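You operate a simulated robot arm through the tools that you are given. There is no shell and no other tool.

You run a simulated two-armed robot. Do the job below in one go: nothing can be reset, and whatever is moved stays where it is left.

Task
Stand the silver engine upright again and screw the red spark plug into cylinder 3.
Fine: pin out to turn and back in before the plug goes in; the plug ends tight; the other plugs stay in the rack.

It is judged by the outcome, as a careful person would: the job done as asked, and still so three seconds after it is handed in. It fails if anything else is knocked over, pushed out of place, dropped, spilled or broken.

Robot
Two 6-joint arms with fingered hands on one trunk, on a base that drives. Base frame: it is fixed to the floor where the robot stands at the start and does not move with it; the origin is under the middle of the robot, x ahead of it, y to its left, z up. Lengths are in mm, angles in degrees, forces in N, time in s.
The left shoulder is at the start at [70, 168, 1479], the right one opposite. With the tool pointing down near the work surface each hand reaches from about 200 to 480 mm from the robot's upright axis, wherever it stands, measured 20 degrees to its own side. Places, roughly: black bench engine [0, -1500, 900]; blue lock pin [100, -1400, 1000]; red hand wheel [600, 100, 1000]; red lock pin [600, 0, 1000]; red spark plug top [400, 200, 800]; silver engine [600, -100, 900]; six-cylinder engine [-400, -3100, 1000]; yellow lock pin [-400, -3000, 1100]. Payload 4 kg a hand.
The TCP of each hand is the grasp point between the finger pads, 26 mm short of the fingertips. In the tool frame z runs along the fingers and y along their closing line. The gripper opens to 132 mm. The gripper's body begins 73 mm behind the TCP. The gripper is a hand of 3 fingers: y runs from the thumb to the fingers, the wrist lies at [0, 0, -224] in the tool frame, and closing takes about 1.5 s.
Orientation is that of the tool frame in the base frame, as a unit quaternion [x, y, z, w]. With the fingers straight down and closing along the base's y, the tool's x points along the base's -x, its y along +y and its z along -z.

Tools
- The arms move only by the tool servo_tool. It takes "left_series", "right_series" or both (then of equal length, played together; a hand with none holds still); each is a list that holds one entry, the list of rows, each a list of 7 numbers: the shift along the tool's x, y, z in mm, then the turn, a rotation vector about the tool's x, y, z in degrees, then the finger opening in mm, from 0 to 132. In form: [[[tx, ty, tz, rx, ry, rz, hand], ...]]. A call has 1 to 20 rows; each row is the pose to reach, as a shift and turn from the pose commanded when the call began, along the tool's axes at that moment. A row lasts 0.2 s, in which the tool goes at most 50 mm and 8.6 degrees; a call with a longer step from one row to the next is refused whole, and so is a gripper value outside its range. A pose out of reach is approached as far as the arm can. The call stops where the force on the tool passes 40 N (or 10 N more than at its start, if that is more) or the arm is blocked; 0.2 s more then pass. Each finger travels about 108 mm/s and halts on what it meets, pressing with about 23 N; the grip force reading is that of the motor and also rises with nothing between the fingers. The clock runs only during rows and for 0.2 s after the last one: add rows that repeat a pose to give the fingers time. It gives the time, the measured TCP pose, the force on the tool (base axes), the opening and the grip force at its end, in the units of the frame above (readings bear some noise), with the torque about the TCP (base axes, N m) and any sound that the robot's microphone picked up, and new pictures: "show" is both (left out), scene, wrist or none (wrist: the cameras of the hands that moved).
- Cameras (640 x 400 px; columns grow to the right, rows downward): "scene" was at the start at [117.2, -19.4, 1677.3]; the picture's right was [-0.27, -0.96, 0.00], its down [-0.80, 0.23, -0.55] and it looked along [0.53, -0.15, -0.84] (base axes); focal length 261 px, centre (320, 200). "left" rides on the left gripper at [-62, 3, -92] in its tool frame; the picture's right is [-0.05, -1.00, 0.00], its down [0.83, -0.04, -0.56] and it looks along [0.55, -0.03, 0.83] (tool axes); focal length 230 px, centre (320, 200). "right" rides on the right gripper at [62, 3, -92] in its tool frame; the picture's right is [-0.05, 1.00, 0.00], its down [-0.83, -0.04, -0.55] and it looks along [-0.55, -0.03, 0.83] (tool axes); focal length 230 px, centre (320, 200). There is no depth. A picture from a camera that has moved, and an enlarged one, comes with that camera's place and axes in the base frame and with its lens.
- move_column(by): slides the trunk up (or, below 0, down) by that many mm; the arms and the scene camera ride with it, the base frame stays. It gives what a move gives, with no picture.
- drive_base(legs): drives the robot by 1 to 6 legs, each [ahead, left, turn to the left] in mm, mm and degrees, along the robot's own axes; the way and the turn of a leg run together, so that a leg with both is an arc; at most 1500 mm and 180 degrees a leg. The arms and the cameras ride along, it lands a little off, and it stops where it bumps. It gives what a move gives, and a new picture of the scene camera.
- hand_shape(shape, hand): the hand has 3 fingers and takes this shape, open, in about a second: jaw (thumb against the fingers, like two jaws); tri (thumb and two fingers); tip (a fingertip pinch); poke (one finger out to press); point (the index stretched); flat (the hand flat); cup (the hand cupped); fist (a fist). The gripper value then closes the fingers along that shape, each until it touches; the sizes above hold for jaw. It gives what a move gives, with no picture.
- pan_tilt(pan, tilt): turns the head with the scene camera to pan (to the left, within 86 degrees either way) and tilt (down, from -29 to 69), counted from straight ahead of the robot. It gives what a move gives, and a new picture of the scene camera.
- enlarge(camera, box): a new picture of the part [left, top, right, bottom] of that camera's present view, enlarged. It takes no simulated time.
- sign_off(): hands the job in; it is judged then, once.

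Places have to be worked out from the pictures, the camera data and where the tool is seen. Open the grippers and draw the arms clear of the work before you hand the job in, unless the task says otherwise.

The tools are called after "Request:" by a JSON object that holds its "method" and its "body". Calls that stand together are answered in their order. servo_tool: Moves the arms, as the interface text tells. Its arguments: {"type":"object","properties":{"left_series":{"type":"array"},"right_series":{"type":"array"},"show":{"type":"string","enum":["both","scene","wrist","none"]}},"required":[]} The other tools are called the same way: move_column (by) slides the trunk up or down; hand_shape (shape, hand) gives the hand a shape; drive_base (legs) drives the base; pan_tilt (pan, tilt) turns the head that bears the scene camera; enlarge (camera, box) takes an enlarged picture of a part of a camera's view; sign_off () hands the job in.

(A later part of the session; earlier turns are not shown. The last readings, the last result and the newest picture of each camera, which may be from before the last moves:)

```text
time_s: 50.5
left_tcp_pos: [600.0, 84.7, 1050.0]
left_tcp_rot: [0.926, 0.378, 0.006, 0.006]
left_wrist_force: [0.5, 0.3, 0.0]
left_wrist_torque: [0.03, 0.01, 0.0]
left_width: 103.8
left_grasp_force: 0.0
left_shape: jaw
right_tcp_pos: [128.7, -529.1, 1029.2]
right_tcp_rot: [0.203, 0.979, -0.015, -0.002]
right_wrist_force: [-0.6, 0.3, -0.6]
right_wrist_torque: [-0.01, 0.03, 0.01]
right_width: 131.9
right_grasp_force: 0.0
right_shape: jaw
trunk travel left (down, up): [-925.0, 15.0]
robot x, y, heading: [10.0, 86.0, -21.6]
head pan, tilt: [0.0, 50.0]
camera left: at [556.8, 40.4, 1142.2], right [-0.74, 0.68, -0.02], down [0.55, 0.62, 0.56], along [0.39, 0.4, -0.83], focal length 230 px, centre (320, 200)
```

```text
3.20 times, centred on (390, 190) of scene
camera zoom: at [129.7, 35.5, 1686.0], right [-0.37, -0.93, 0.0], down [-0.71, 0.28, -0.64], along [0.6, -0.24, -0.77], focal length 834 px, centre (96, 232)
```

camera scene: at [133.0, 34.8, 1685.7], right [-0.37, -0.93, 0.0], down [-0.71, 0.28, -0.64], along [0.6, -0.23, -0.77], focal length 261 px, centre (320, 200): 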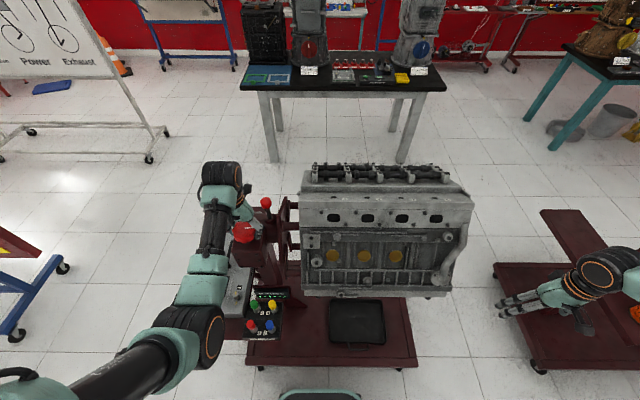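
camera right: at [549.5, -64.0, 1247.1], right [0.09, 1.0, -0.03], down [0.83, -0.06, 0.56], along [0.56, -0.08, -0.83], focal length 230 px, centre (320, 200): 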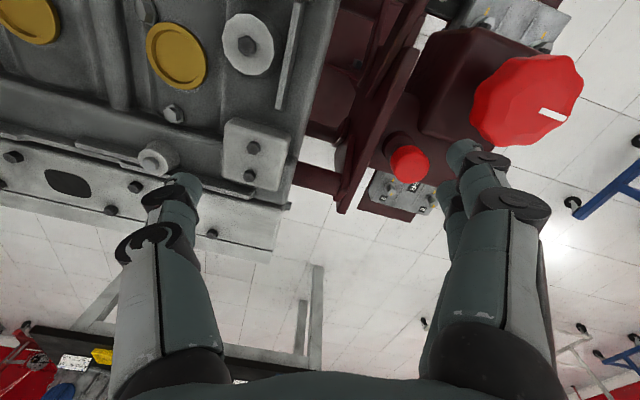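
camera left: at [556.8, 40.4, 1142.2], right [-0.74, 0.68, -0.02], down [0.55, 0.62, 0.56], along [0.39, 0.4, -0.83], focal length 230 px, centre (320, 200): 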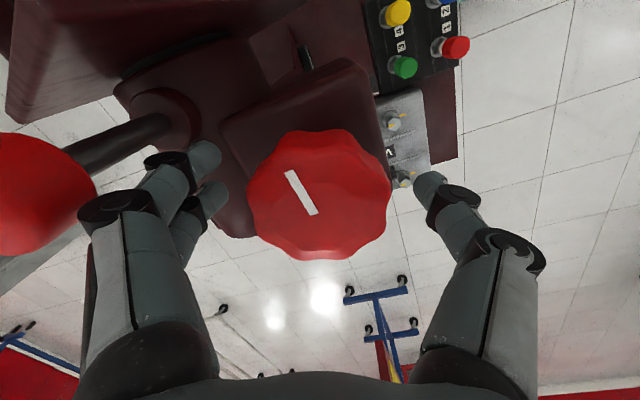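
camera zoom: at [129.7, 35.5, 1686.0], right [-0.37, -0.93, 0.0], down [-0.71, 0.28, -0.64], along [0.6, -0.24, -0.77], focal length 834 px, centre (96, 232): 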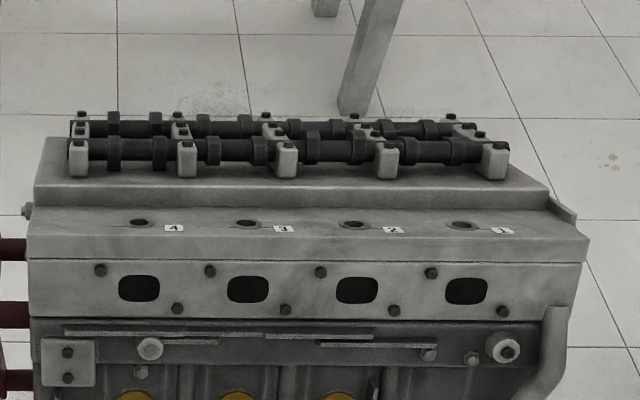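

Holes are labelled 4-3-2-1 from left to right, so cylinder 3 is second from the left. I grip again and turn another 84° counter-clockwise, then check verticality.

Request:
{"method": "servo_tool", "body": {"left_series": [[[0, 0, 0, 0, 0, 0, 90], [0, 0, 0, 0, 0, 0, 70], [0, 0, 0, 0, 0, 0, 50], [0, 0, 0, 0, 0, 0, 40], [0, 0, 0, 0, 0, 0, 40], [0, 0, 0, 0, 0, -8, 40], [0, 0, 0, 0, 0, -16, 40], [0, 0, 0, 0, 0, -24, 40], [0, 0, 0, 0, 0, -32, 40], [0, 0, 0, 0, 0, -40, 40], [0, 0, 0, 0, 0, -48, 40], [0, 0, 0, 0, 0, -56, 40], [0, 0, 0, 0, 0, -64, 40], [0, 0, 0, 0, 0, -72, 40], [0, 0, 0, 0, 0, -80, 40], [0, 0, 0, 0, 0, -84, 40], [0, 0, 0, 0, 0, -84, 40]]], "show": "both"}}

Request:
{"method": "enlarge", "body": {"camera": "scene", "box": [280, 130, 500, 310]}}

Request:
{"method": "enlarge", "body": {"camera": "left", "box": [160, 100, 480, 300]}}

```text
time_s: 54.1
left_tcp_pos: [601.9, 84.5, 1048.6]
left_tcp_rot: [0.434, 0.901, 0.002, 0.01]
left_wrist_force: [10.0, -3.0, 6.0]
left_wrist_torque: [0.12, -0.29, -0.03]
left_width: 57.1
left_grasp_force: 23.4
left_shape: jaw
right_tcp_pos: [129.1, -528.6, 1030.4]
right_tcp_rot: [0.203, 0.979, -0.015, -0.003]
right_wrist_force: [-1.2, 0.4, 0.7]
right_wrist_torque: [0.0, -0.01, 0.01]
right_width: 132.4
right_grasp_force: 0.1
right_shape: jaw
trunk travel left (down, up): [-925.0, 15.0]
robot x, y, heading: [12.8, 83.4, -21.5]
head pan, tilt: [0.0, 50.0]
camera scene: at [131.7, 34.6, 1685.8], right [-0.37, -0.93, 0.0], down [-0.71, 0.28, -0.64], along [0.6, -0.23, -0.77], focal length 261 px, centre (320, 200)
camera left: at [641.9, 39.2, 1143.0], right [-0.75, -0.66, -0.01], down [-0.56, 0.63, 0.54], along [-0.35, 0.41, -0.84], focal length 230 px, centre (320, 200)
```

scene: 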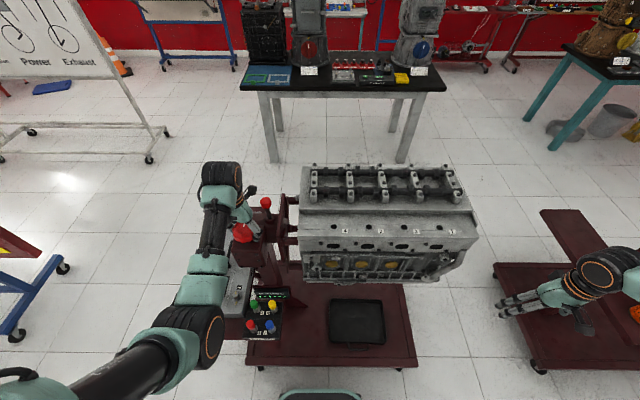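
left: 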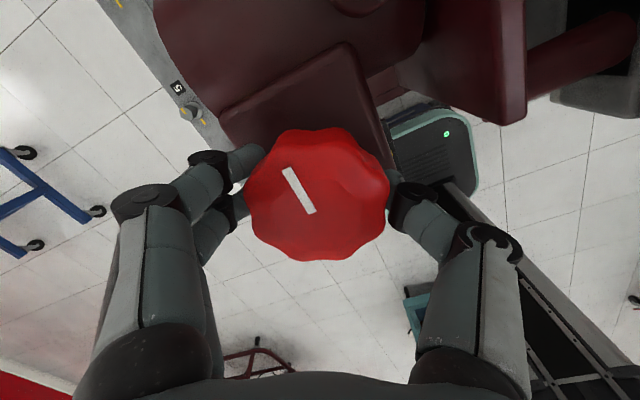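

```text
2.22 times, centred on (390, 220) of scene
camera zoom: at [131.7, 34.6, 1685.8], right [-0.37, -0.93, 0.0], down [-0.71, 0.28, -0.64], along [0.6, -0.23, -0.77], focal length 579 px, centre (164, 156)
```

zoom: 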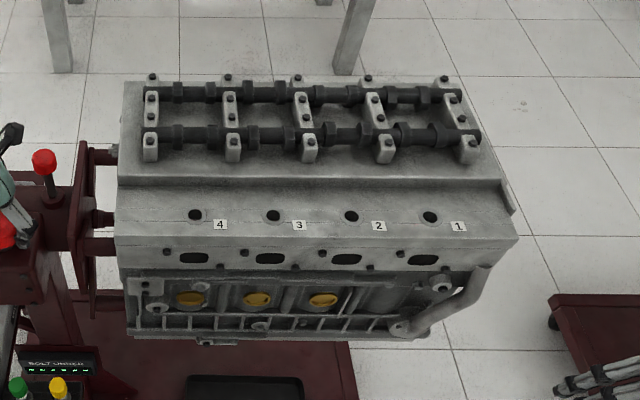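

```text
2.00 times, centred on (320, 200) of left
camera zoom: at [641.9, 39.2, 1143.0], right [-0.75, -0.66, -0.01], down [-0.56, 0.63, 0.54], along [-0.35, 0.41, -0.84], focal length 460 px, centre (320, 200)
```

zoom: 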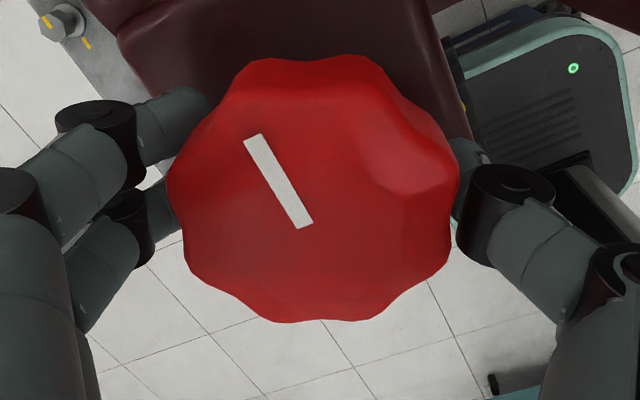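

Almost upright: the block's edges line up with the vertical, and the wheel mark has turned about 266.5° of the expected 270°. I turn 3.5° more, release and measure the mark again.

Request:
{"method": "servo_tool", "body": {"left_series": [[[0, 0, 0, 0, 0, -2, 40], [0, 0, 0, 0, 0, -3.5, 40], [0, 0, 0, 0, 0, -3.5, 40], [0, 0, 0, 0, 0, -3.5, 60], [0, 0, 0, 0, 0, -3.5, 80], [0, 0, 0, 0, 0, -3.5, 104], [0, 0, 0, 0, 0, -3.5, 104]]], "show": "both"}}

Request:
{"method": "enlarge", "body": {"camera": "left", "box": [160, 100, 480, 300]}}

Request:
{"method": "enlarge", "body": {"camera": "scene", "box": [280, 130, 500, 310]}}

```text
time_s: 55.8
left_tcp_pos: [600.0, 84.4, 1049.0]
left_tcp_rot: [0.406, 0.914, 0.001, 0.009]
left_wrist_force: [-0.9, 0.7, 0.4]
left_wrist_torque: [0.0, -0.01, -0.01]
left_width: 103.7
left_grasp_force: 0.1
left_shape: jaw
right_tcp_pos: [128.9, -529.6, 1029.9]
right_tcp_rot: [0.203, 0.979, -0.014, -0.002]
right_wrist_force: [0.7, 0.9, 0.0]
right_wrist_torque: [0.02, -0.04, -0.01]
right_width: 132.1
right_grasp_force: 0.0
right_shape: jaw
trunk travel left (down, up): [-925.0, 15.0]
robot x, y, heading: [12.6, 81.8, -21.5]
head pan, tilt: [0.0, 50.0]
camera scene: at [129.9, 35.2, 1685.9], right [-0.37, -0.93, 0.0], down [-0.71, 0.28, -0.64], along [0.6, -0.23, -0.77], focal length 261 px, centre (320, 200)
camera left: at [642.6, 41.8, 1142.8], right [-0.71, -0.71, -0.01], down [-0.6, 0.59, 0.54], along [-0.38, 0.39, -0.84], focal length 230 px, centre (320, 200)
```

scene: 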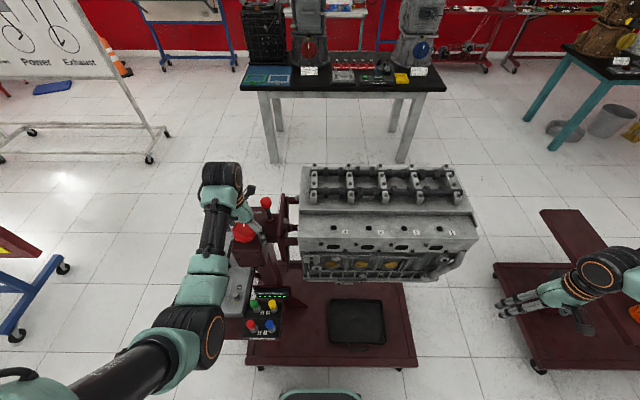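
left: 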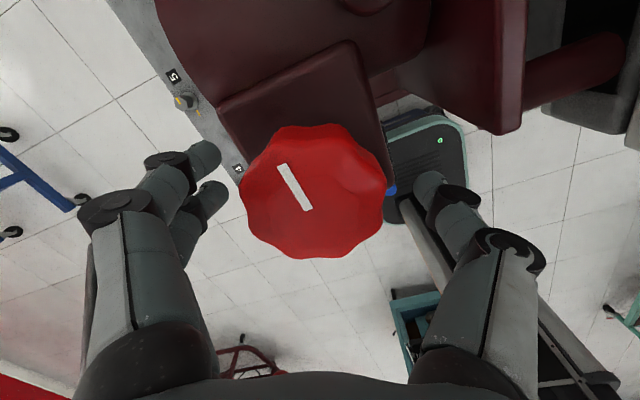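

```text
2.00 times, centred on (320, 200) of left
camera zoom: at [642.6, 41.8, 1142.8], right [-0.71, -0.71, -0.01], down [-0.6, 0.59, 0.54], along [-0.38, 0.39, -0.84], focal length 460 px, centre (320, 200)
```

zoom: 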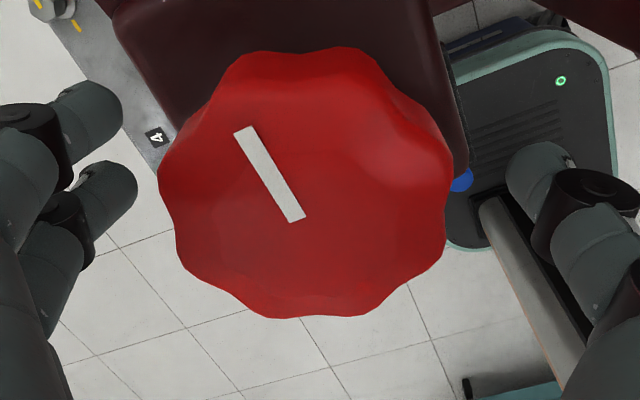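

```text
2.22 times, centred on (390, 220) of scene
camera zoom: at [129.9, 35.2, 1685.9], right [-0.37, -0.93, 0.0], down [-0.71, 0.28, -0.64], along [0.6, -0.23, -0.77], focal length 579 px, centre (164, 156)
```

zoom: 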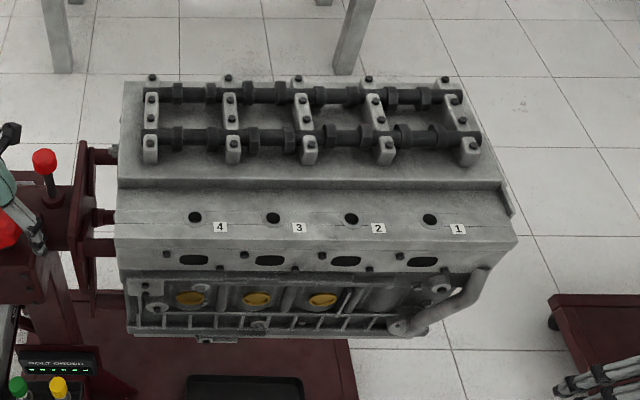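

Mark now reads about 271°, so the engine should be within half a degree of upright. Next: lift off the wheel, rotate the hand back so thumb is toward me, ready to go to the pin.

Request:
{"method": "servo_tool", "body": {"left_series": [[[0, 0, -16, 0, 0, 0, 104], [0, 0, -32, 0, 0, 0, 104], [0, 0, -47, 0, 0, 0, 100], [0, 0, -47, 0, 0, 0, 80], [0, 0, -47, 0, 0, 8, 70], [0, 0, -47, 0, 0, 16, 70], [0, 0, -47, 0, 0, 24, 70], [0, 0, -47, 0, 0, 32, 70], [0, 0, -47, 0, 0, 40, 70], [0, 0, -47, 0, 0, 48, 70], [0, 0, -47, 0, 0, 56, 70], [0, 0, -47, 0, 0, 64, 70], [0, 0, -47, 0, 0, 67, 70], [0, 0, -47, 0, 0, 67, 70]]], "show": "wrist"}}

```text
time_s: 58.8
left_tcp_pos: [599.1, 85.8, 1097.0]
left_tcp_rot: [0.844, 0.537, 0.005, 0.007]
left_wrist_force: [0.3, -0.5, 0.3]
left_wrist_torque: [0.01, -0.01, -0.01]
left_width: 70.8
left_grasp_force: 0.0
left_shape: jaw
right_tcp_pos: [127.9, -528.6, 1029.9]
right_tcp_rot: [0.203, 0.979, -0.015, -0.002]
right_wrist_force: [0.9, 0.1, -0.1]
right_wrist_torque: [-0.01, 0.02, 0.01]
right_width: 132.1
right_grasp_force: 0.0
right_shape: jaw
trunk travel left (down, up): [-925.0, 15.0]
robot x, y, heading: [14.6, 83.2, -21.6]
head pan, tilt: [0.0, 50.0]
camera left: at [574.5, 29.3, 1189.3], right [-0.93, 0.38, -0.02], down [0.3, 0.77, 0.56], along [0.22, 0.51, -0.83], focal length 230 px, centre (320, 200)
```

left: 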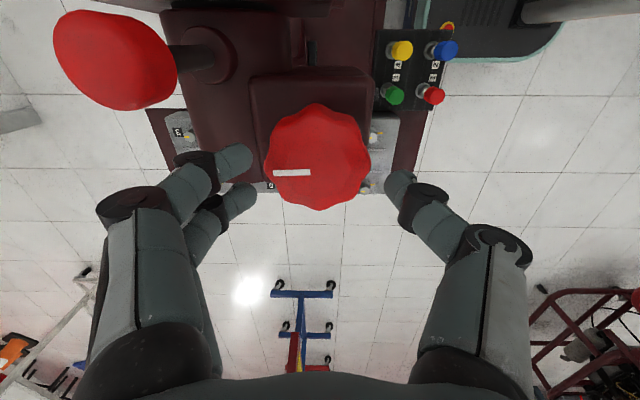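

The pin head is at [650, 3.5] still up. I move ahead past it at its left side, then slide sideways so the fingers straddle it.

Request:
{"method": "servo_tool", "body": {"left_series": [[[0, 25, 0, 0, 0, 0, 70], [0, 55, 0, 0, 0, 0, 70], [0, 81, 0, 0, 0, 0, 70], [0, 81, 0, 0, 0, 0, 70], [-15, 81, 1, 0, 0, 0, 70], [-30, 81, 2, 0, 0, 0, 70], [-30, 81, 2, 0, 0, 0, 70]]], "show": "wrist"}}

```text
time_s: 60.4
left_tcp_pos: [659.6, 24.2, 1096.9]
left_tcp_rot: [0.843, 0.537, 0.006, 0.007]
left_wrist_force: [-0.1, 1.0, -0.6]
left_wrist_torque: [0.03, -0.01, 0.01]
left_width: 70.4
left_grasp_force: 0.1
left_shape: jaw
right_tcp_pos: [128.4, -528.4, 1030.9]
right_tcp_rot: [0.203, 0.979, -0.015, -0.003]
right_wrist_force: [-0.3, -0.1, -0.2]
right_wrist_torque: [0.0, -0.01, 0.0]
right_width: 132.0
right_grasp_force: 0.1
right_shape: jaw
trunk travel left (down, up): [-925.0, 15.0]
robot x, y, heading: [12.5, 81.8, -21.4]
head pan, tilt: [0.0, 50.0]
camera left: at [634.8, -32.0, 1188.9], right [-0.93, 0.37, -0.02], down [0.3, 0.77, 0.56], along [0.22, 0.51, -0.83], focal length 230 px, centre (320, 200)
```

left: 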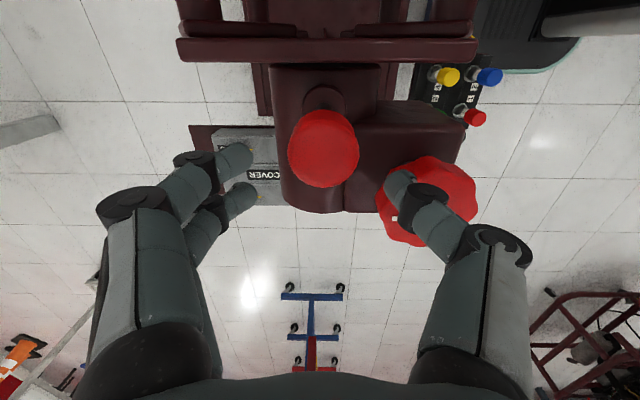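

Lined up well in the closing direction; the pin needs about 23 mm more sideways. I slide in and check.

Request:
{"method": "servo_tool", "body": {"left_series": [[[-12, 0, 0, 0, 0, 0, 68], [-23, 0, 2, 0, 0, 0, 66], [-23, 0, 2, 0, 0, 0, 66]]], "show": "wrist"}}

Request:
{"method": "enlarge", "body": {"camera": "left", "box": [200, 80, 460, 280]}}

```text
time_s: 61.1
left_tcp_pos: [649.9, 3.9, 1093.1]
left_tcp_rot: [0.843, 0.537, 0.006, 0.007]
left_wrist_force: [0.8, 0.6, 0.4]
left_wrist_torque: [0.02, 0.01, 0.03]
left_width: 67.0
left_grasp_force: 0.1
left_shape: jaw
right_tcp_pos: [128.4, -528.8, 1031.2]
right_tcp_rot: [0.203, 0.979, -0.016, -0.002]
right_wrist_force: [0.6, -0.2, 0.4]
right_wrist_torque: [-0.02, -0.03, 0.03]
right_width: 131.9
right_grasp_force: 0.1
right_shape: jaw
trunk travel left (down, up): [-925.0, 15.0]
robot x, y, heading: [11.4, 78.5, -21.7]
head pan, tilt: [0.0, 50.0]
camera left: at [624.9, -52.0, 1186.5], right [-0.93, 0.37, -0.02], down [0.3, 0.77, 0.56], along [0.22, 0.51, -0.83], focal length 230 px, centre (320, 200)
```

left: 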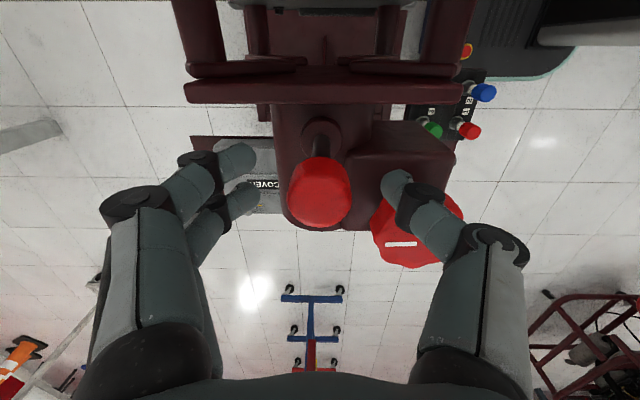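

```text
2.00 times, centred on (330, 180) of left
camera zoom: at [624.9, -52.0, 1186.5], right [-0.93, 0.37, -0.02], down [0.3, 0.77, 0.56], along [0.22, 0.51, -0.83], focal length 460 px, centre (300, 240)
```

zoom: 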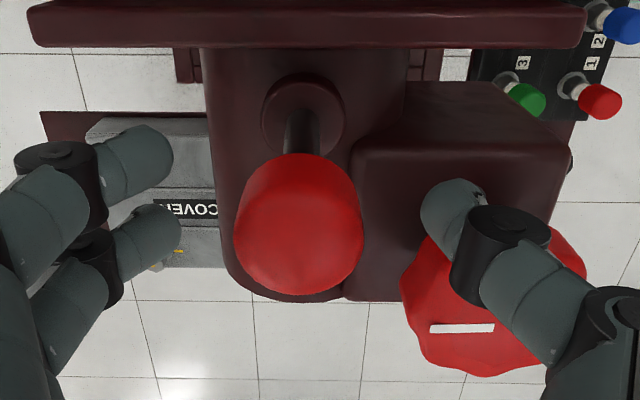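

Aligned. I close on the pin head and push it down in small steps, watching the force.

Request:
{"method": "servo_tool", "body": {"left_series": [[[0, 0, 0, 0, 0, 0, 50], [0, 0, 0, 0, 0, 0, 35], [0, 0, 0, 0, 0, 0, 12], [0, 0, 0, 0, 0, 0, 10], [0, 0, 0, 0, 0, 0, 10], [0, 0, 4, 0, 0, 0, 10], [0, 0, 8, 0, 0, 0, 10], [0, 0, 12, 0, 0, 0, 10], [0, 0, 16, 0, 0, 0, 10], [0, 0, 20, 0, 0, 0, 10], [0, 0, 20, 0, 0, 0, 10]]], "show": "wrist"}}

Request:
{"method": "enlarge", "body": {"camera": "left", "box": [200, 80, 460, 280]}}

```text
time_s: 63.5
left_tcp_pos: [648.6, 4.0, 1073.8]
left_tcp_rot: [0.843, 0.537, 0.006, 0.007]
left_wrist_force: [-5.2, 1.0, -0.7]
left_wrist_torque: [0.0, 0.11, 0.01]
left_width: 22.5
left_grasp_force: 22.7
left_shape: jaw
right_tcp_pos: [127.5, -528.8, 1031.2]
right_tcp_rot: [0.203, 0.979, -0.015, -0.002]
right_wrist_force: [0.3, -0.8, -0.4]
right_wrist_torque: [0.0, 0.03, 0.0]
right_width: 132.0
right_grasp_force: 0.1
right_shape: jaw
trunk travel left (down, up): [-925.0, 15.0]
robot x, y, heading: [13.8, 82.7, -21.6]
head pan, tilt: [0.0, 50.0]
camera left: at [624.8, -53.0, 1167.0], right [-0.93, 0.37, -0.02], down [0.3, 0.77, 0.56], along [0.22, 0.51, -0.83], focal length 230 px, centre (320, 200)
```

left: 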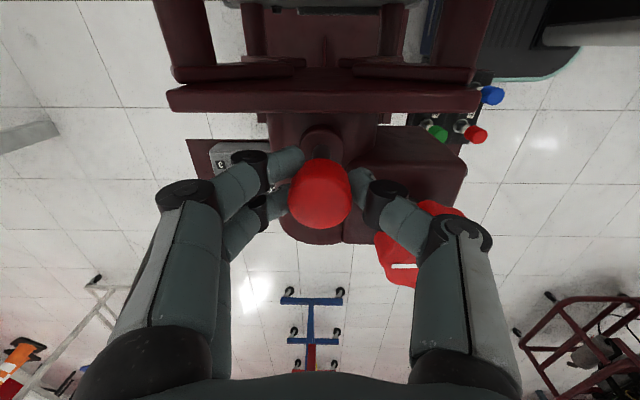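

```text
2.00 times, centred on (330, 180) of left
camera zoom: at [624.8, -53.0, 1167.0], right [-0.93, 0.37, -0.02], down [0.3, 0.77, 0.56], along [0.22, 0.51, -0.83], focal length 460 px, centre (300, 240)
```

zoom: 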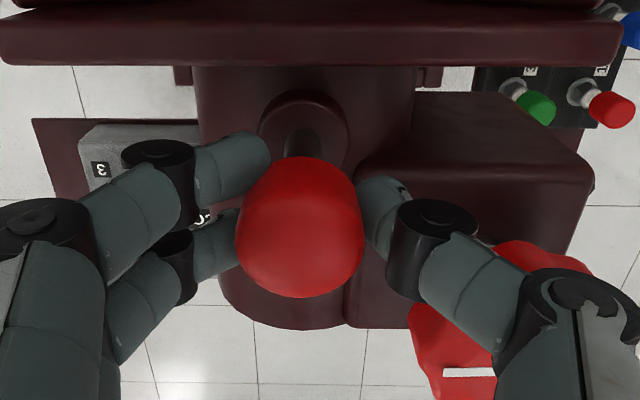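

The pin has moved down 20 mm with the hand and no resistance. I continue down in small steps toward the seated height (TCP z ≈ 1053).

Request:
{"method": "servo_tool", "body": {"left_series": [[[0, 0, 3, 0, 0, 0, 10], [0, 0, 6, 0, 0, 0, 10], [0, 0, 9, 0, 0, 0, 10], [0, 0, 12, 0, 0, 0, 10], [0, 0, 15, 0, 0, 0, 10], [0, 0, 18, 0, 0, 0, 10], [0, 0, 21, 0, 0, 0, 10], [0, 0, 21, 0, 0, 0, 10]]], "show": "wrist"}}

Request:
{"method": "enlarge", "body": {"camera": "left", "box": [200, 80, 460, 280]}}

```text
time_s: 65.3
left_tcp_pos: [649.6, 2.6, 1054.4]
left_tcp_rot: [0.844, 0.537, 0.007, 0.007]
left_wrist_force: [-6.8, 2.8, 1.8]
left_wrist_torque: [0.08, 0.21, 0.04]
left_width: 22.3
left_grasp_force: 22.3
left_shape: jaw
right_tcp_pos: [126.8, -528.1, 1029.8]
right_tcp_rot: [0.202, 0.979, -0.015, -0.001]
right_wrist_force: [0.2, -0.7, -0.1]
right_wrist_torque: [0.0, -0.01, 0.01]
right_width: 132.1
right_grasp_force: 0.0
right_shape: jaw
trunk travel left (down, up): [-925.0, 15.0]
robot x, y, heading: [11.9, 81.2, -21.4]
head pan, tilt: [0.0, 50.0]
camera left: at [625.1, -53.2, 1146.3], right [-0.93, 0.37, -0.02], down [0.3, 0.77, 0.56], along [0.22, 0.51, -0.83], focal length 230 px, centre (320, 200)
```

left: 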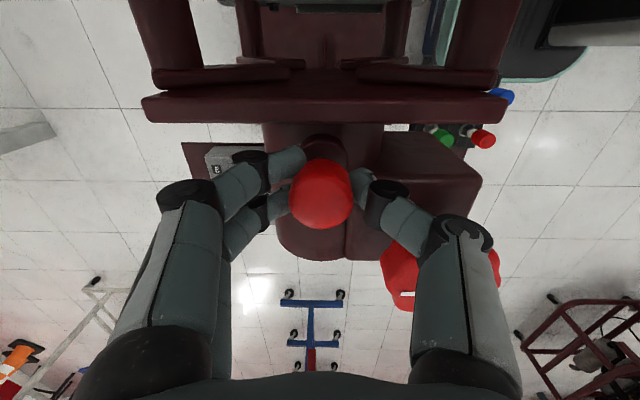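

```text
2.00 times, centred on (330, 180) of left
camera zoom: at [625.1, -53.2, 1146.3], right [-0.93, 0.37, -0.02], down [0.3, 0.77, 0.56], along [0.22, 0.51, -0.83], focal length 460 px, centre (300, 240)
```

zoom: 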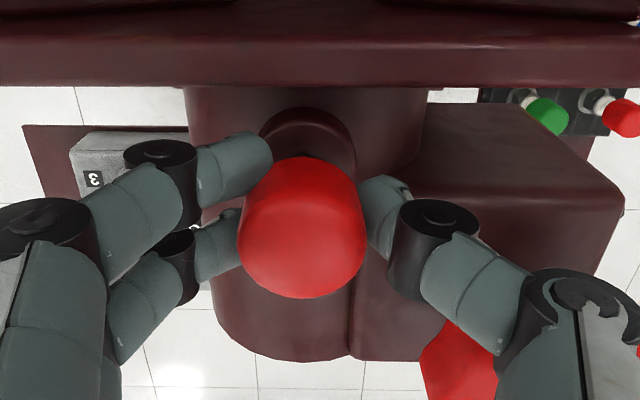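

Down to TCP 1054, only 1–2 mm above the original seated height and without much resistance. I press a few mm further to feel the seat.

Request:
{"method": "servo_tool", "body": {"left_series": [[[0, 0, 1.5, 0, 0, 0, 10], [0, 0, 3, 0, 0, 0, 10], [0, 0, 4.5, 0, 0, 0, 10], [0, 0, 6, 0, 0, 0, 10], [0, 0, 6, 0, 0, 0, 10]]], "show": "none"}}

Request:
{"method": "enlarge", "body": {"camera": "left", "box": [200, 80, 460, 280]}}

```text
time_s: 66.5
left_tcp_pos: [648.9, 3.8, 1050.7]
left_tcp_rot: [0.844, 0.537, 0.009, 0.01]
left_wrist_force: [-1.8, 4.3, 26.2]
left_wrist_torque: [0.17, 0.16, 0.04]
left_width: 24.2
left_grasp_force: 23.3
left_shape: jaw
right_tcp_pos: [124.7, -528.5, 1031.8]
right_tcp_rot: [0.203, 0.979, -0.016, 0.0]
right_wrist_force: [-0.7, 0.0, -0.4]
right_wrist_torque: [0.03, 0.04, -0.01]
right_width: 132.1
right_grasp_force: 0.0
right_shape: jaw
trunk travel left (down, up): [-925.0, 15.0]
robot x, y, heading: [11.6, 82.0, -21.4]
head pan, tilt: [0.0, 50.0]
```

```text
2.00 times, centred on (330, 180) of left
camera zoom: at [623.9, -53.1, 1143.8], right [-0.93, 0.37, -0.03], down [0.3, 0.78, 0.56], along [0.23, 0.51, -0.83], focal length 460 px, centre (300, 240)
```

zoom: 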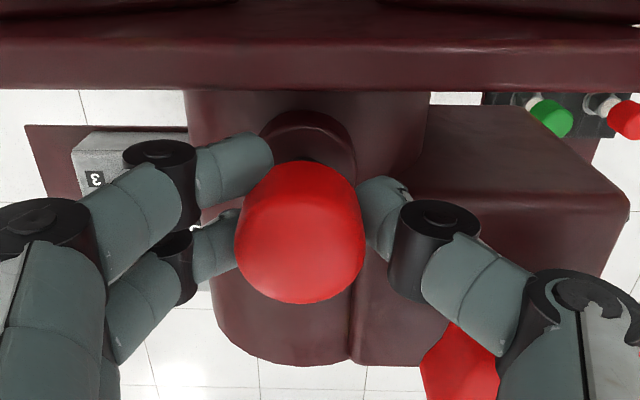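

A firm seat at about the original height (26 N up). I release, open and lift off, then inspect the pin.

Request:
{"method": "servo_tool", "body": {"left_series": [[[0, 0, -2, 0, 0, 0, 10], [0, 0, -2, 0, 0, 0, 30], [0, 0, -2, 0, 0, 0, 50], [0, 0, -2, 0, 0, 0, 66], [0, 0, -2, 0, 0, 0, 70], [0, 0, -20, 0, 0, 0, 70], [0, 0, -40, 0, 0, 0, 70], [0, 0, -50, 0, 0, 0, 70], [0, 0, -50, 0, 0, 0, 70]]], "show": "both"}}

Request:
{"method": "enlarge", "body": {"camera": "left", "box": [200, 60, 460, 260]}}

Request:
{"method": "enlarge", "body": {"camera": "scene", "box": [220, 150, 320, 250]}}

```text
time_s: 68.5
left_tcp_pos: [651.4, 4.3, 1097.1]
left_tcp_rot: [0.843, 0.538, 0.006, 0.007]
left_wrist_force: [-0.6, 0.0, -0.7]
left_wrist_torque: [0.0, 0.01, 0.0]
left_width: 69.1
left_grasp_force: 0.1
left_shape: jaw
right_tcp_pos: [129.5, -528.7, 1031.0]
right_tcp_rot: [0.203, 0.979, -0.015, -0.002]
right_wrist_force: [0.2, -0.1, -0.2]
right_wrist_torque: [0.0, 0.0, 0.03]
right_width: 131.9
right_grasp_force: 0.1
right_shape: jaw
trunk travel left (down, up): [-925.0, 15.0]
robot x, y, heading: [9.1, 80.3, -21.2]
head pan, tilt: [0.0, 50.0]
camera scene: at [130.4, 35.3, 1685.9], right [-0.37, -0.93, 0.0], down [-0.71, 0.28, -0.64], along [0.6, -0.24, -0.77], focal length 261 px, centre (320, 200)
camera left: at [627.6, -53.0, 1189.9], right [-0.93, 0.37, -0.02], down [0.3, 0.77, 0.56], along [0.22, 0.51, -0.83], focal length 230 px, centre (320, 200)
```

scene: 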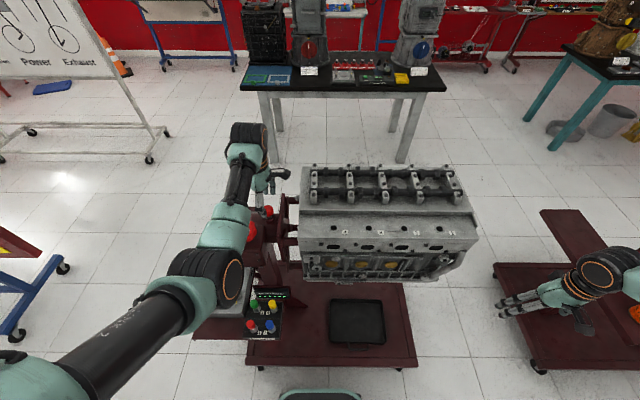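
left: 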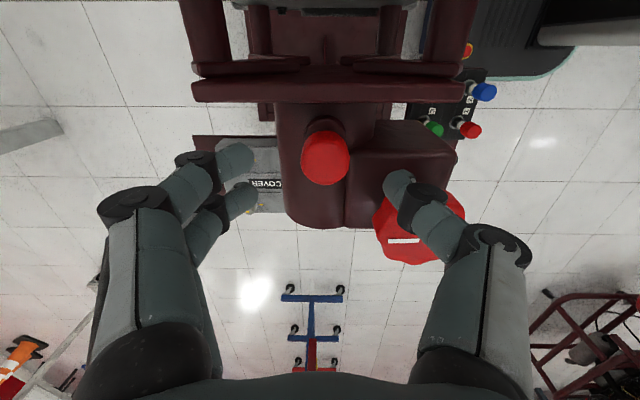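

```text
2.00 times, centred on (330, 160) of left
camera zoom: at [627.6, -53.0, 1189.9], right [-0.93, 0.37, -0.02], down [0.3, 0.77, 0.56], along [0.22, 0.51, -0.83], focal length 460 px, centre (300, 280)
```

zoom: 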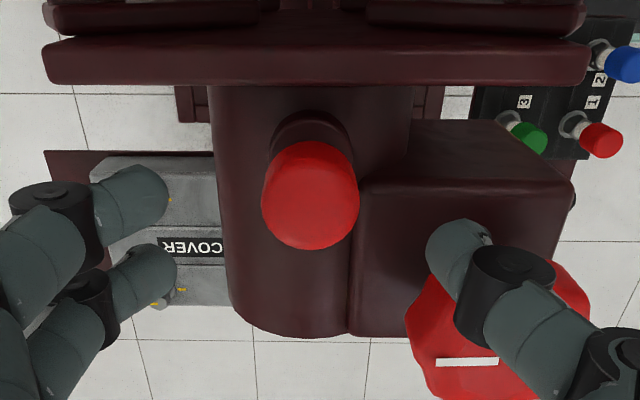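

```text
4.00 times, centred on (270, 200) of scene
camera zoom: at [130.4, 35.3, 1685.9], right [-0.37, -0.93, 0.0], down [-0.71, 0.28, -0.64], along [0.6, -0.24, -0.77], focal length 1042 px, centre (520, 200)
```

zoom: 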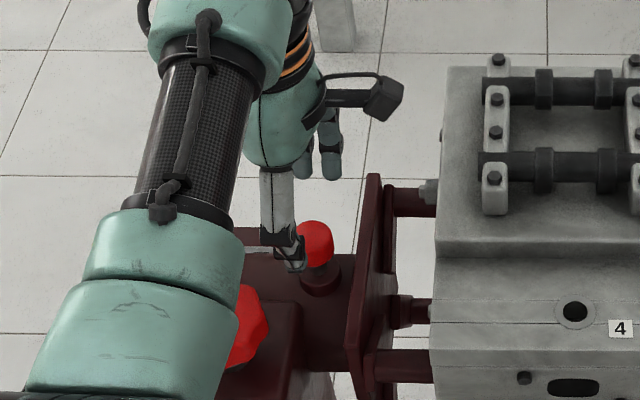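

The pin shows the same seated gap to its collar as at the start. Now to the red plug: I drive back 60 mm first so the hand keeps its height while passing beside the wheel.

Request:
{"method": "drive_base", "body": {"legs": [[-60, 0, 0]]}}

Request:
{"method": "servo_tool", "body": {"left_series": [[[0, 0, -5, 0, 0, 0, 70], [0, 0, -8, 0, 0, 0, 70], [0, 0, -8, 0, 0, 0, 70]]], "show": "wrist"}}

```text
time_s: 69.5
left_tcp_pos: [603.9, 22.2, 1092.1]
left_tcp_rot: [0.843, 0.537, 0.003, 0.003]
left_wrist_force: [0.0, -0.1, -0.5]
left_wrist_torque: [0.01, 0.06, -0.01]
left_width: 69.4
left_grasp_force: 0.1
left_shape: jaw
right_tcp_pos: [80.4, -511.7, 1027.6]
right_tcp_rot: [0.203, 0.979, -0.016, -0.007]
right_wrist_force: [0.3, 0.6, -1.7]
right_wrist_torque: [0.07, 0.02, -0.03]
right_width: 132.2
right_grasp_force: 0.0
right_shape: jaw
trunk travel left (down, up): [-925.0, 15.0]
robot x, y, heading: [-45.7, 104.3, -21.7]
head pan, tilt: [0.0, 50.0]
camera scene: at [87.5, 51.9, 1684.7], right [-0.37, -0.93, 0.0], down [-0.72, 0.28, -0.64], along [0.59, -0.23, -0.77], focal length 261 px, centre (320, 200)
```

scene: 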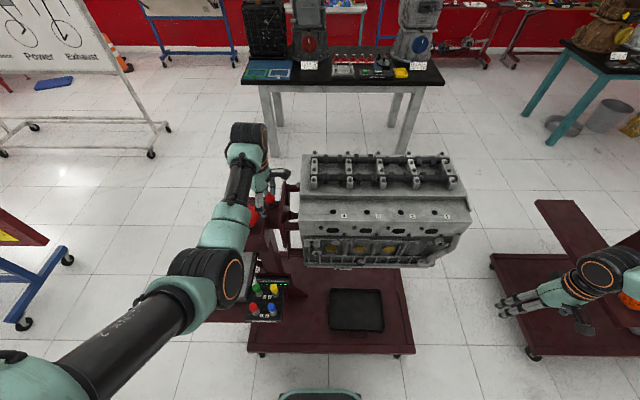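

```text
time_s: 70.3
left_tcp_pos: [595.7, 24.3, 1107.1]
left_tcp_rot: [0.844, 0.537, 0.006, 0.007]
left_wrist_force: [0.0, 1.0, 0.5]
left_wrist_torque: [0.03, -0.02, 0.04]
left_width: 69.3
left_grasp_force: 0.1
left_shape: jaw
right_tcp_pos: [74.5, -507.8, 1030.1]
right_tcp_rot: [0.203, 0.979, -0.014, -0.002]
right_wrist_force: [-0.8, -0.4, -0.5]
right_wrist_torque: [0.01, 0.01, 0.0]
right_width: 132.3
right_grasp_force: 0.1
right_shape: jaw
trunk travel left (down, up): [-925.0, 15.0]
robot x, y, heading: [-44.4, 103.8, -21.4]
head pan, tilt: [0.0, 50.0]
camera left: at [572.3, -30.7, 1198.4], right [-0.93, 0.37, -0.02], down [0.3, 0.77, 0.56], along [0.22, 0.51, -0.83], focal length 230 px, centre (320, 200)
```

left: 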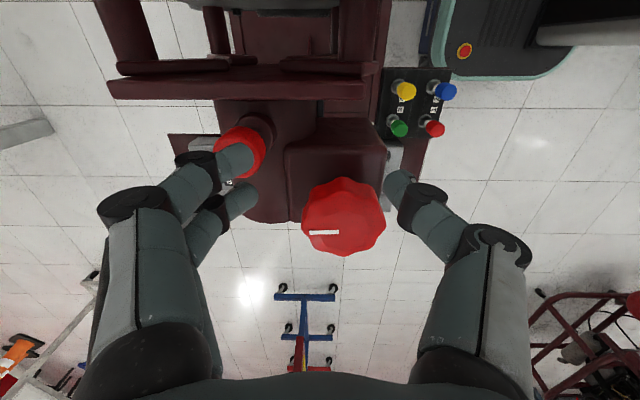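

Now I move the hand back past the gearbox and down to above the red plug (target about [430, 159], TCP z 920).

Request:
{"method": "servo_tool", "body": {"left_series": [[[0, -40, 0, 0, 0, 0, 70], [0, -80, 8, 0, 0, 0, 70], [0, -120, 20, 0, 0, 0, 70], [15, -150, 40, 0, 0, 0, 70], [30, -180, 60, 0, 0, 0, 70], [45, -200, 90, 0, 0, 0, 70], [52, -207, 125, 0, 0, 0, 60], [52, -207, 165, 0, 0, 0, 54], [52, -207, 187, 0, 0, 0, 54], [52, -207, 187, 0, 0, 0, 54]]], "show": "both"}}

Request:
{"method": "enlarge", "body": {"camera": "left", "box": [200, 60, 460, 260]}}

```text
time_s: 72.5
left_tcp_pos: [434.6, 158.0, 914.5]
left_tcp_rot: [0.843, 0.538, 0.005, 0.007]
left_wrist_force: [0.2, 0.3, 0.8]
left_wrist_torque: [0.0, 0.02, 0.01]
left_width: 54.8
left_grasp_force: 0.0
left_shape: jaw
right_tcp_pos: [72.8, -507.4, 1030.7]
right_tcp_rot: [0.203, 0.979, -0.015, -0.001]
right_wrist_force: [0.2, -1.0, -0.7]
right_wrist_torque: [0.01, 0.0, 0.06]
right_width: 131.9
right_grasp_force: 0.1
right_shape: jaw
trunk travel left (down, up): [-925.0, 15.0]
robot x, y, heading: [-41.5, 104.6, -21.4]
head pan, tilt: [0.0, 50.0]
camera scene: at [74.6, 57.2, 1686.0], right [-0.37, -0.93, 0.0], down [-0.71, 0.28, -0.64], along [0.6, -0.23, -0.77], focal length 261 px, centre (320, 200)
camera left: at [410.3, 102.0, 1006.8], right [-0.93, 0.37, -0.02], down [0.3, 0.77, 0.56], along [0.22, 0.51, -0.83], focal length 230 px, centre (320, 200)
```

scene: 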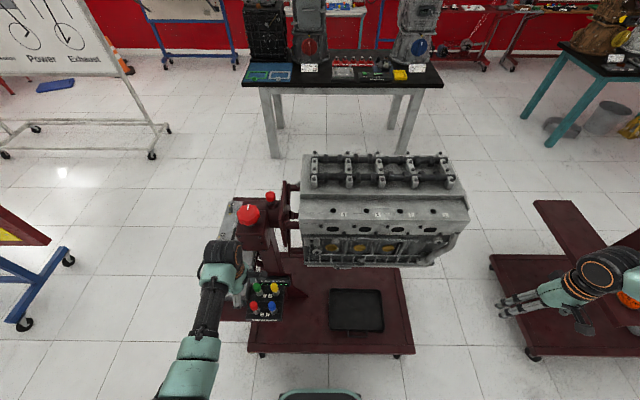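
left: 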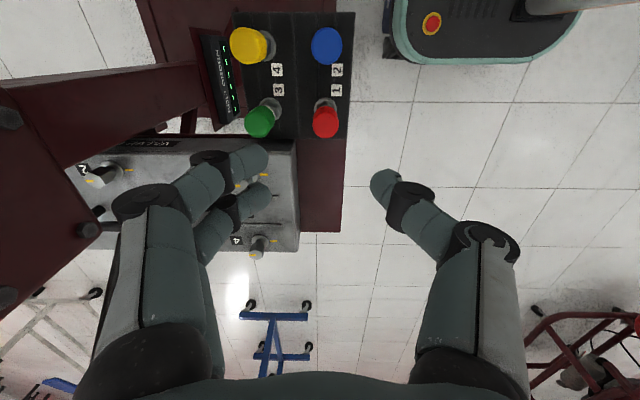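

```text
2.00 times, centred on (330, 160) of left
camera zoom: at [410.3, 102.0, 1006.8], right [-0.93, 0.37, -0.02], down [0.3, 0.77, 0.56], along [0.22, 0.51, -0.83], focal length 460 px, centre (300, 280)
```

zoom: 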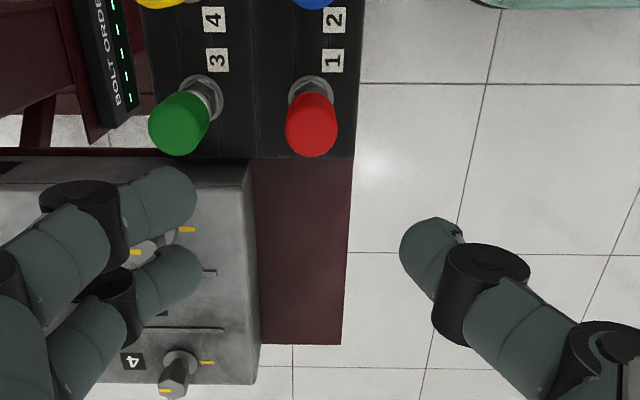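

The red boot is triangulated at about [431.4, 159.7], z 753–797, with its hex on the rack at about z 700. I straighten the 1° tool tilt, centre, and descend halfway with 54 mm opening.

Request:
{"method": "servo_tool", "body": {"left_series": [[[0, -3, 20, 1, 0, 0, 54], [0, -5, 45, 1, 0, 0, 54], [0, -5.5, 75, 1, 0, 0, 54], [0, -5.5, 80, 1, 0, 0, 54], [0, -5.5, 80, 1, 0, 0, 54]]], "show": "wrist"}}

Request:
{"method": "enlarge", "body": {"camera": "left", "box": [200, 60, 460, 260]}}

```text
time_s: 73.7
left_tcp_pos: [430.3, 160.3, 834.0]
left_tcp_rot: [0.843, 0.538, 0.001, 0.0]
left_wrist_force: [-1.3, 0.1, 0.4]
left_wrist_torque: [-0.03, -0.01, 0.0]
left_width: 54.3
left_grasp_force: 0.1
left_shape: jaw
right_tcp_pos: [74.0, -507.4, 1030.2]
right_tcp_rot: [0.203, 0.979, -0.015, -0.001]
right_wrist_force: [-0.5, -0.9, 0.2]
right_wrist_torque: [0.0, 0.03, 0.0]
right_width: 132.1
right_grasp_force: 0.0
right_shape: jaw
trunk travel left (down, up): [-925.0, 15.0]
robot x, y, heading: [-40.9, 102.3, -21.6]
head pan, tilt: [0.0, 50.0]
camera left: at [407.7, 103.9, 926.7], right [-0.93, 0.37, 0.0], down [0.31, 0.77, 0.56], along [0.21, 0.52, -0.83], focal length 230 px, centre (320, 200)
```

left: 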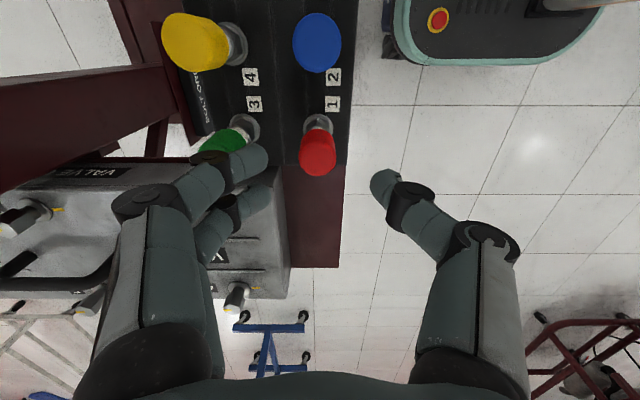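

```text
2.00 times, centred on (330, 160) of left
camera zoom: at [407.7, 103.9, 926.7], right [-0.93, 0.37, 0.0], down [0.31, 0.77, 0.56], along [0.21, 0.52, -0.83], focal length 460 px, centre (300, 280)
```

zoom: 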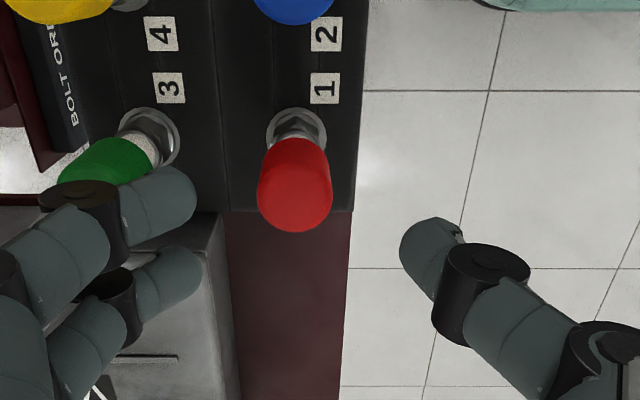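

With the closing line ahead/back, the finger knuckles would touch the green plug, so I turn the hand about 37° so the fingers pass diagonally between green and blue. I do this above the plugs, with opening reduced to 46 mm.

Request:
{"method": "servo_tool", "body": {"left_series": [[[1.6, 1.5, -10, 0, 0, 0, 54], [1.6, 1.5, -10, 0, 0, 8, 52], [1.6, 1.5, -10, 0, 0, 16, 50], [1.6, 1.5, -10, 0, 0, 24, 48], [1.6, 1.5, -10, 0, 0, 32, 46], [1.6, 1.5, -10, 0, 0, 37, 46], [1.6, 1.5, 0, 0, 0, 37, 46], [1.6, 1.5, 0, 0, 0, 37, 46]]], "show": "wrist"}}

Request:
{"method": "enlarge", "body": {"camera": "left", "box": [200, 60, 460, 260]}}

```text
time_s: 75.5
left_tcp_pos: [433.4, 161.3, 834.2]
left_tcp_rot: [0.97, 0.241, 0.001, 0.0]
left_wrist_force: [0.3, 0.1, -0.2]
left_wrist_torque: [0.01, 0.03, -0.01]
left_width: 46.3
left_grasp_force: 0.0
left_shape: jaw
right_tcp_pos: [73.6, -507.6, 1030.8]
right_tcp_rot: [0.202, 0.979, -0.014, -0.002]
right_wrist_force: [-0.3, 0.0, -0.2]
right_wrist_torque: [0.02, -0.04, 0.03]
right_width: 132.0
right_grasp_force: 0.1
right_shape: jaw
trunk travel left (down, up): [-925.0, 15.0]
robot x, y, heading: [-45.4, 103.5, -21.6]
head pan, tilt: [0.0, 50.0]
camera left: at [380.5, 129.8, 926.5], right [-0.51, 0.86, 0.0], down [0.71, 0.43, 0.56], along [0.48, 0.29, -0.83], focal length 230 px, centre (320, 200)
```

left: 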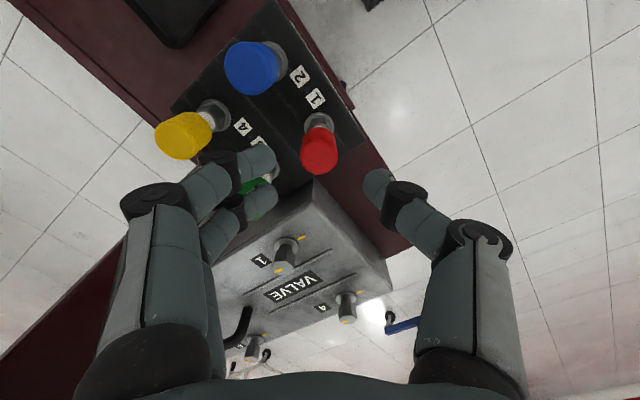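

```text
2.00 times, centred on (330, 160) of left
camera zoom: at [380.5, 129.8, 926.5], right [-0.51, 0.86, 0.0], down [0.71, 0.43, 0.56], along [0.48, 0.29, -0.83], focal length 460 px, centre (300, 280)
```

zoom: 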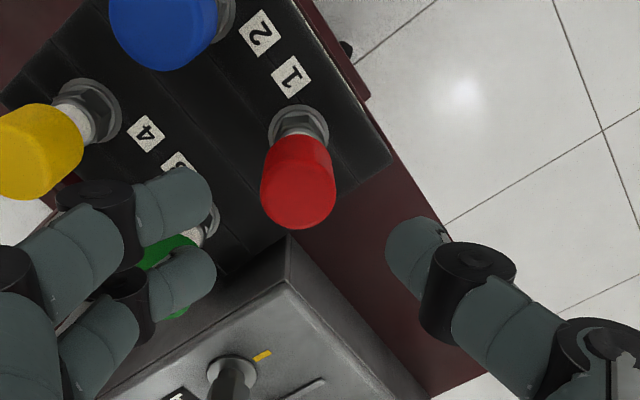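

The fingers now point between green and blue with about 12 mm to each, and the red boot lies on the tool axis within 1 mm. I descend to TCP z ≈ 778.

Request:
{"method": "servo_tool", "body": {"left_series": [[[0.5, 0, 14, 0, 0, 0, 46], [0.5, 0, 28, 0, 0, 0, 46], [0.5, 0, 42, 0, 0, 0, 46], [0.5, 0, 56, 0, 0, 0, 46], [0.5, 0, 56, 0, 0, 0, 46]]], "show": "wrist"}}

Request:
{"method": "enlarge", "body": {"camera": "left", "box": [200, 60, 460, 260]}}

Request:
{"method": "enlarge", "body": {"camera": "scene", "box": [200, 230, 320, 350]}}

```text
time_s: 76.7
left_tcp_pos: [433.2, 162.2, 778.1]
left_tcp_rot: [0.97, 0.244, 0.0, 0.0]
left_wrist_force: [0.4, 0.0, -0.7]
left_wrist_torque: [0.02, 0.01, -0.01]
left_width: 46.5
left_grasp_force: 0.0
left_shape: jaw
right_tcp_pos: [73.3, -507.3, 1030.2]
right_tcp_rot: [0.204, 0.979, -0.015, -0.001]
right_wrist_force: [0.4, -0.1, -0.3]
right_wrist_torque: [-0.02, 0.02, 0.0]
right_width: 132.0
right_grasp_force: 0.1
right_shape: jaw
trunk travel left (down, up): [-925.0, 15.0]
robot x, y, heading: [-40.7, 105.6, -21.7]
head pan, tilt: [0.0, 50.0]
camera left: at [380.6, 130.3, 871.0], right [-0.52, 0.86, 0.0], down [0.71, 0.43, 0.56], along [0.48, 0.29, -0.83], focal length 230 px, centre (320, 200)
```

left: 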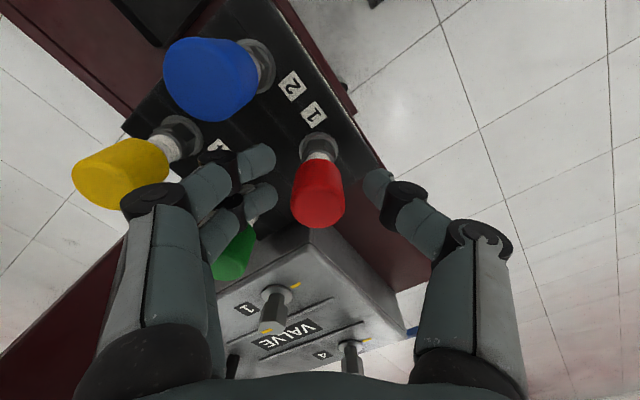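

```text
2.00 times, centred on (330, 160) of left
camera zoom: at [380.6, 130.3, 871.0], right [-0.52, 0.86, 0.0], down [0.71, 0.43, 0.56], along [0.48, 0.29, -0.83], focal length 460 px, centre (300, 280)
```

zoom: 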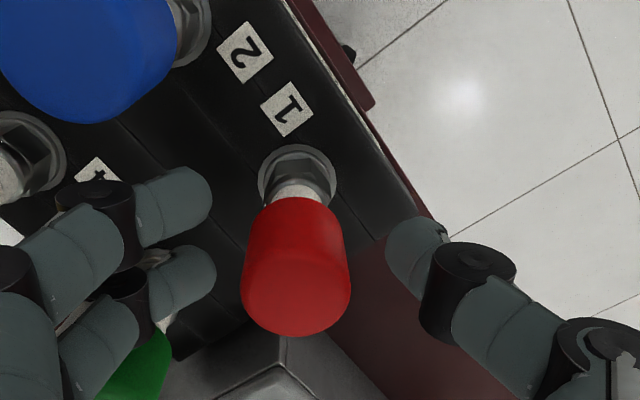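

```text
3.33 times, centred on (260, 290) of scene
camera zoom: at [74.7, 57.1, 1686.0], right [-0.37, -0.93, 0.0], down [-0.71, 0.28, -0.64], along [0.6, -0.23, -0.77], focal length 869 px, centre (520, -100)
```

zoom: 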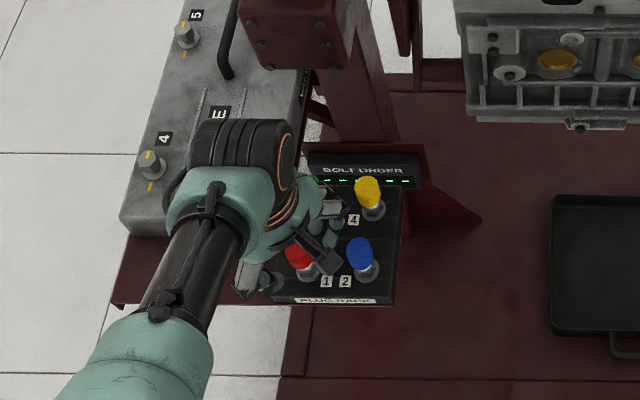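

The boot is centred between thumb and fingers without contact. I close on it.

Request:
{"method": "servo_tool", "body": {"left_series": [[[0, 0, 0, 0, 0, 0, 36], [0, 0, 0, 0, 0, 0, 24], [0, 0, 0, 0, 0, 0, 10], [0, 0, 0, 0, 0, 0, 5], [0, 0, 0, 0, 0, 0, 5], [0, 0, 0, 0, 0, 0, 5]]], "show": "wrist"}}

Request:
{"method": "enlarge", "body": {"camera": "left", "box": [200, 60, 460, 260]}}

```text
time_s: 78.1
left_tcp_pos: [433.8, 162.1, 778.5]
left_tcp_rot: [0.97, 0.242, 0.0, 0.0]
left_wrist_force: [0.0, -0.3, -0.5]
left_wrist_torque: [-0.01, 0.01, 0.0]
left_width: 14.9
left_grasp_force: 22.8
left_shape: jaw
right_tcp_pos: [73.9, -507.6, 1030.1]
right_tcp_rot: [0.202, 0.979, -0.014, -0.001]
right_wrist_force: [0.0, -0.3, 0.1]
right_wrist_torque: [0.01, -0.01, 0.03]
right_width: 132.1
right_grasp_force: 0.1
right_shape: jaw
trunk travel left (down, up): [-925.0, 15.0]
robot x, y, heading: [-43.8, 104.3, -21.5]
head pan, tilt: [0.0, 50.0]
camera left: at [380.5, 130.4, 871.1], right [-0.52, 0.86, 0.0], down [0.71, 0.43, 0.56], along [0.48, 0.29, -0.83], focal length 230 px, centre (320, 200)
```

left: 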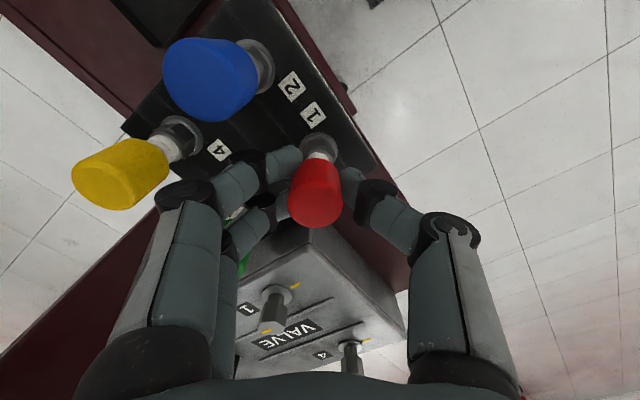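

```text
2.00 times, centred on (330, 160) of left
camera zoom: at [380.5, 130.4, 871.1], right [-0.52, 0.86, 0.0], down [0.71, 0.43, 0.56], along [0.48, 0.29, -0.83], focal length 460 px, centre (300, 280)
```

zoom: 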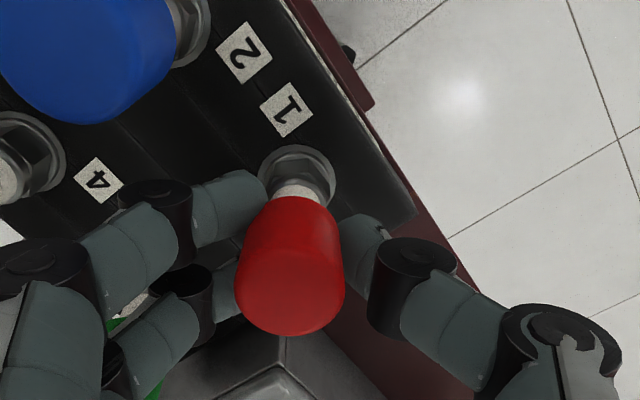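

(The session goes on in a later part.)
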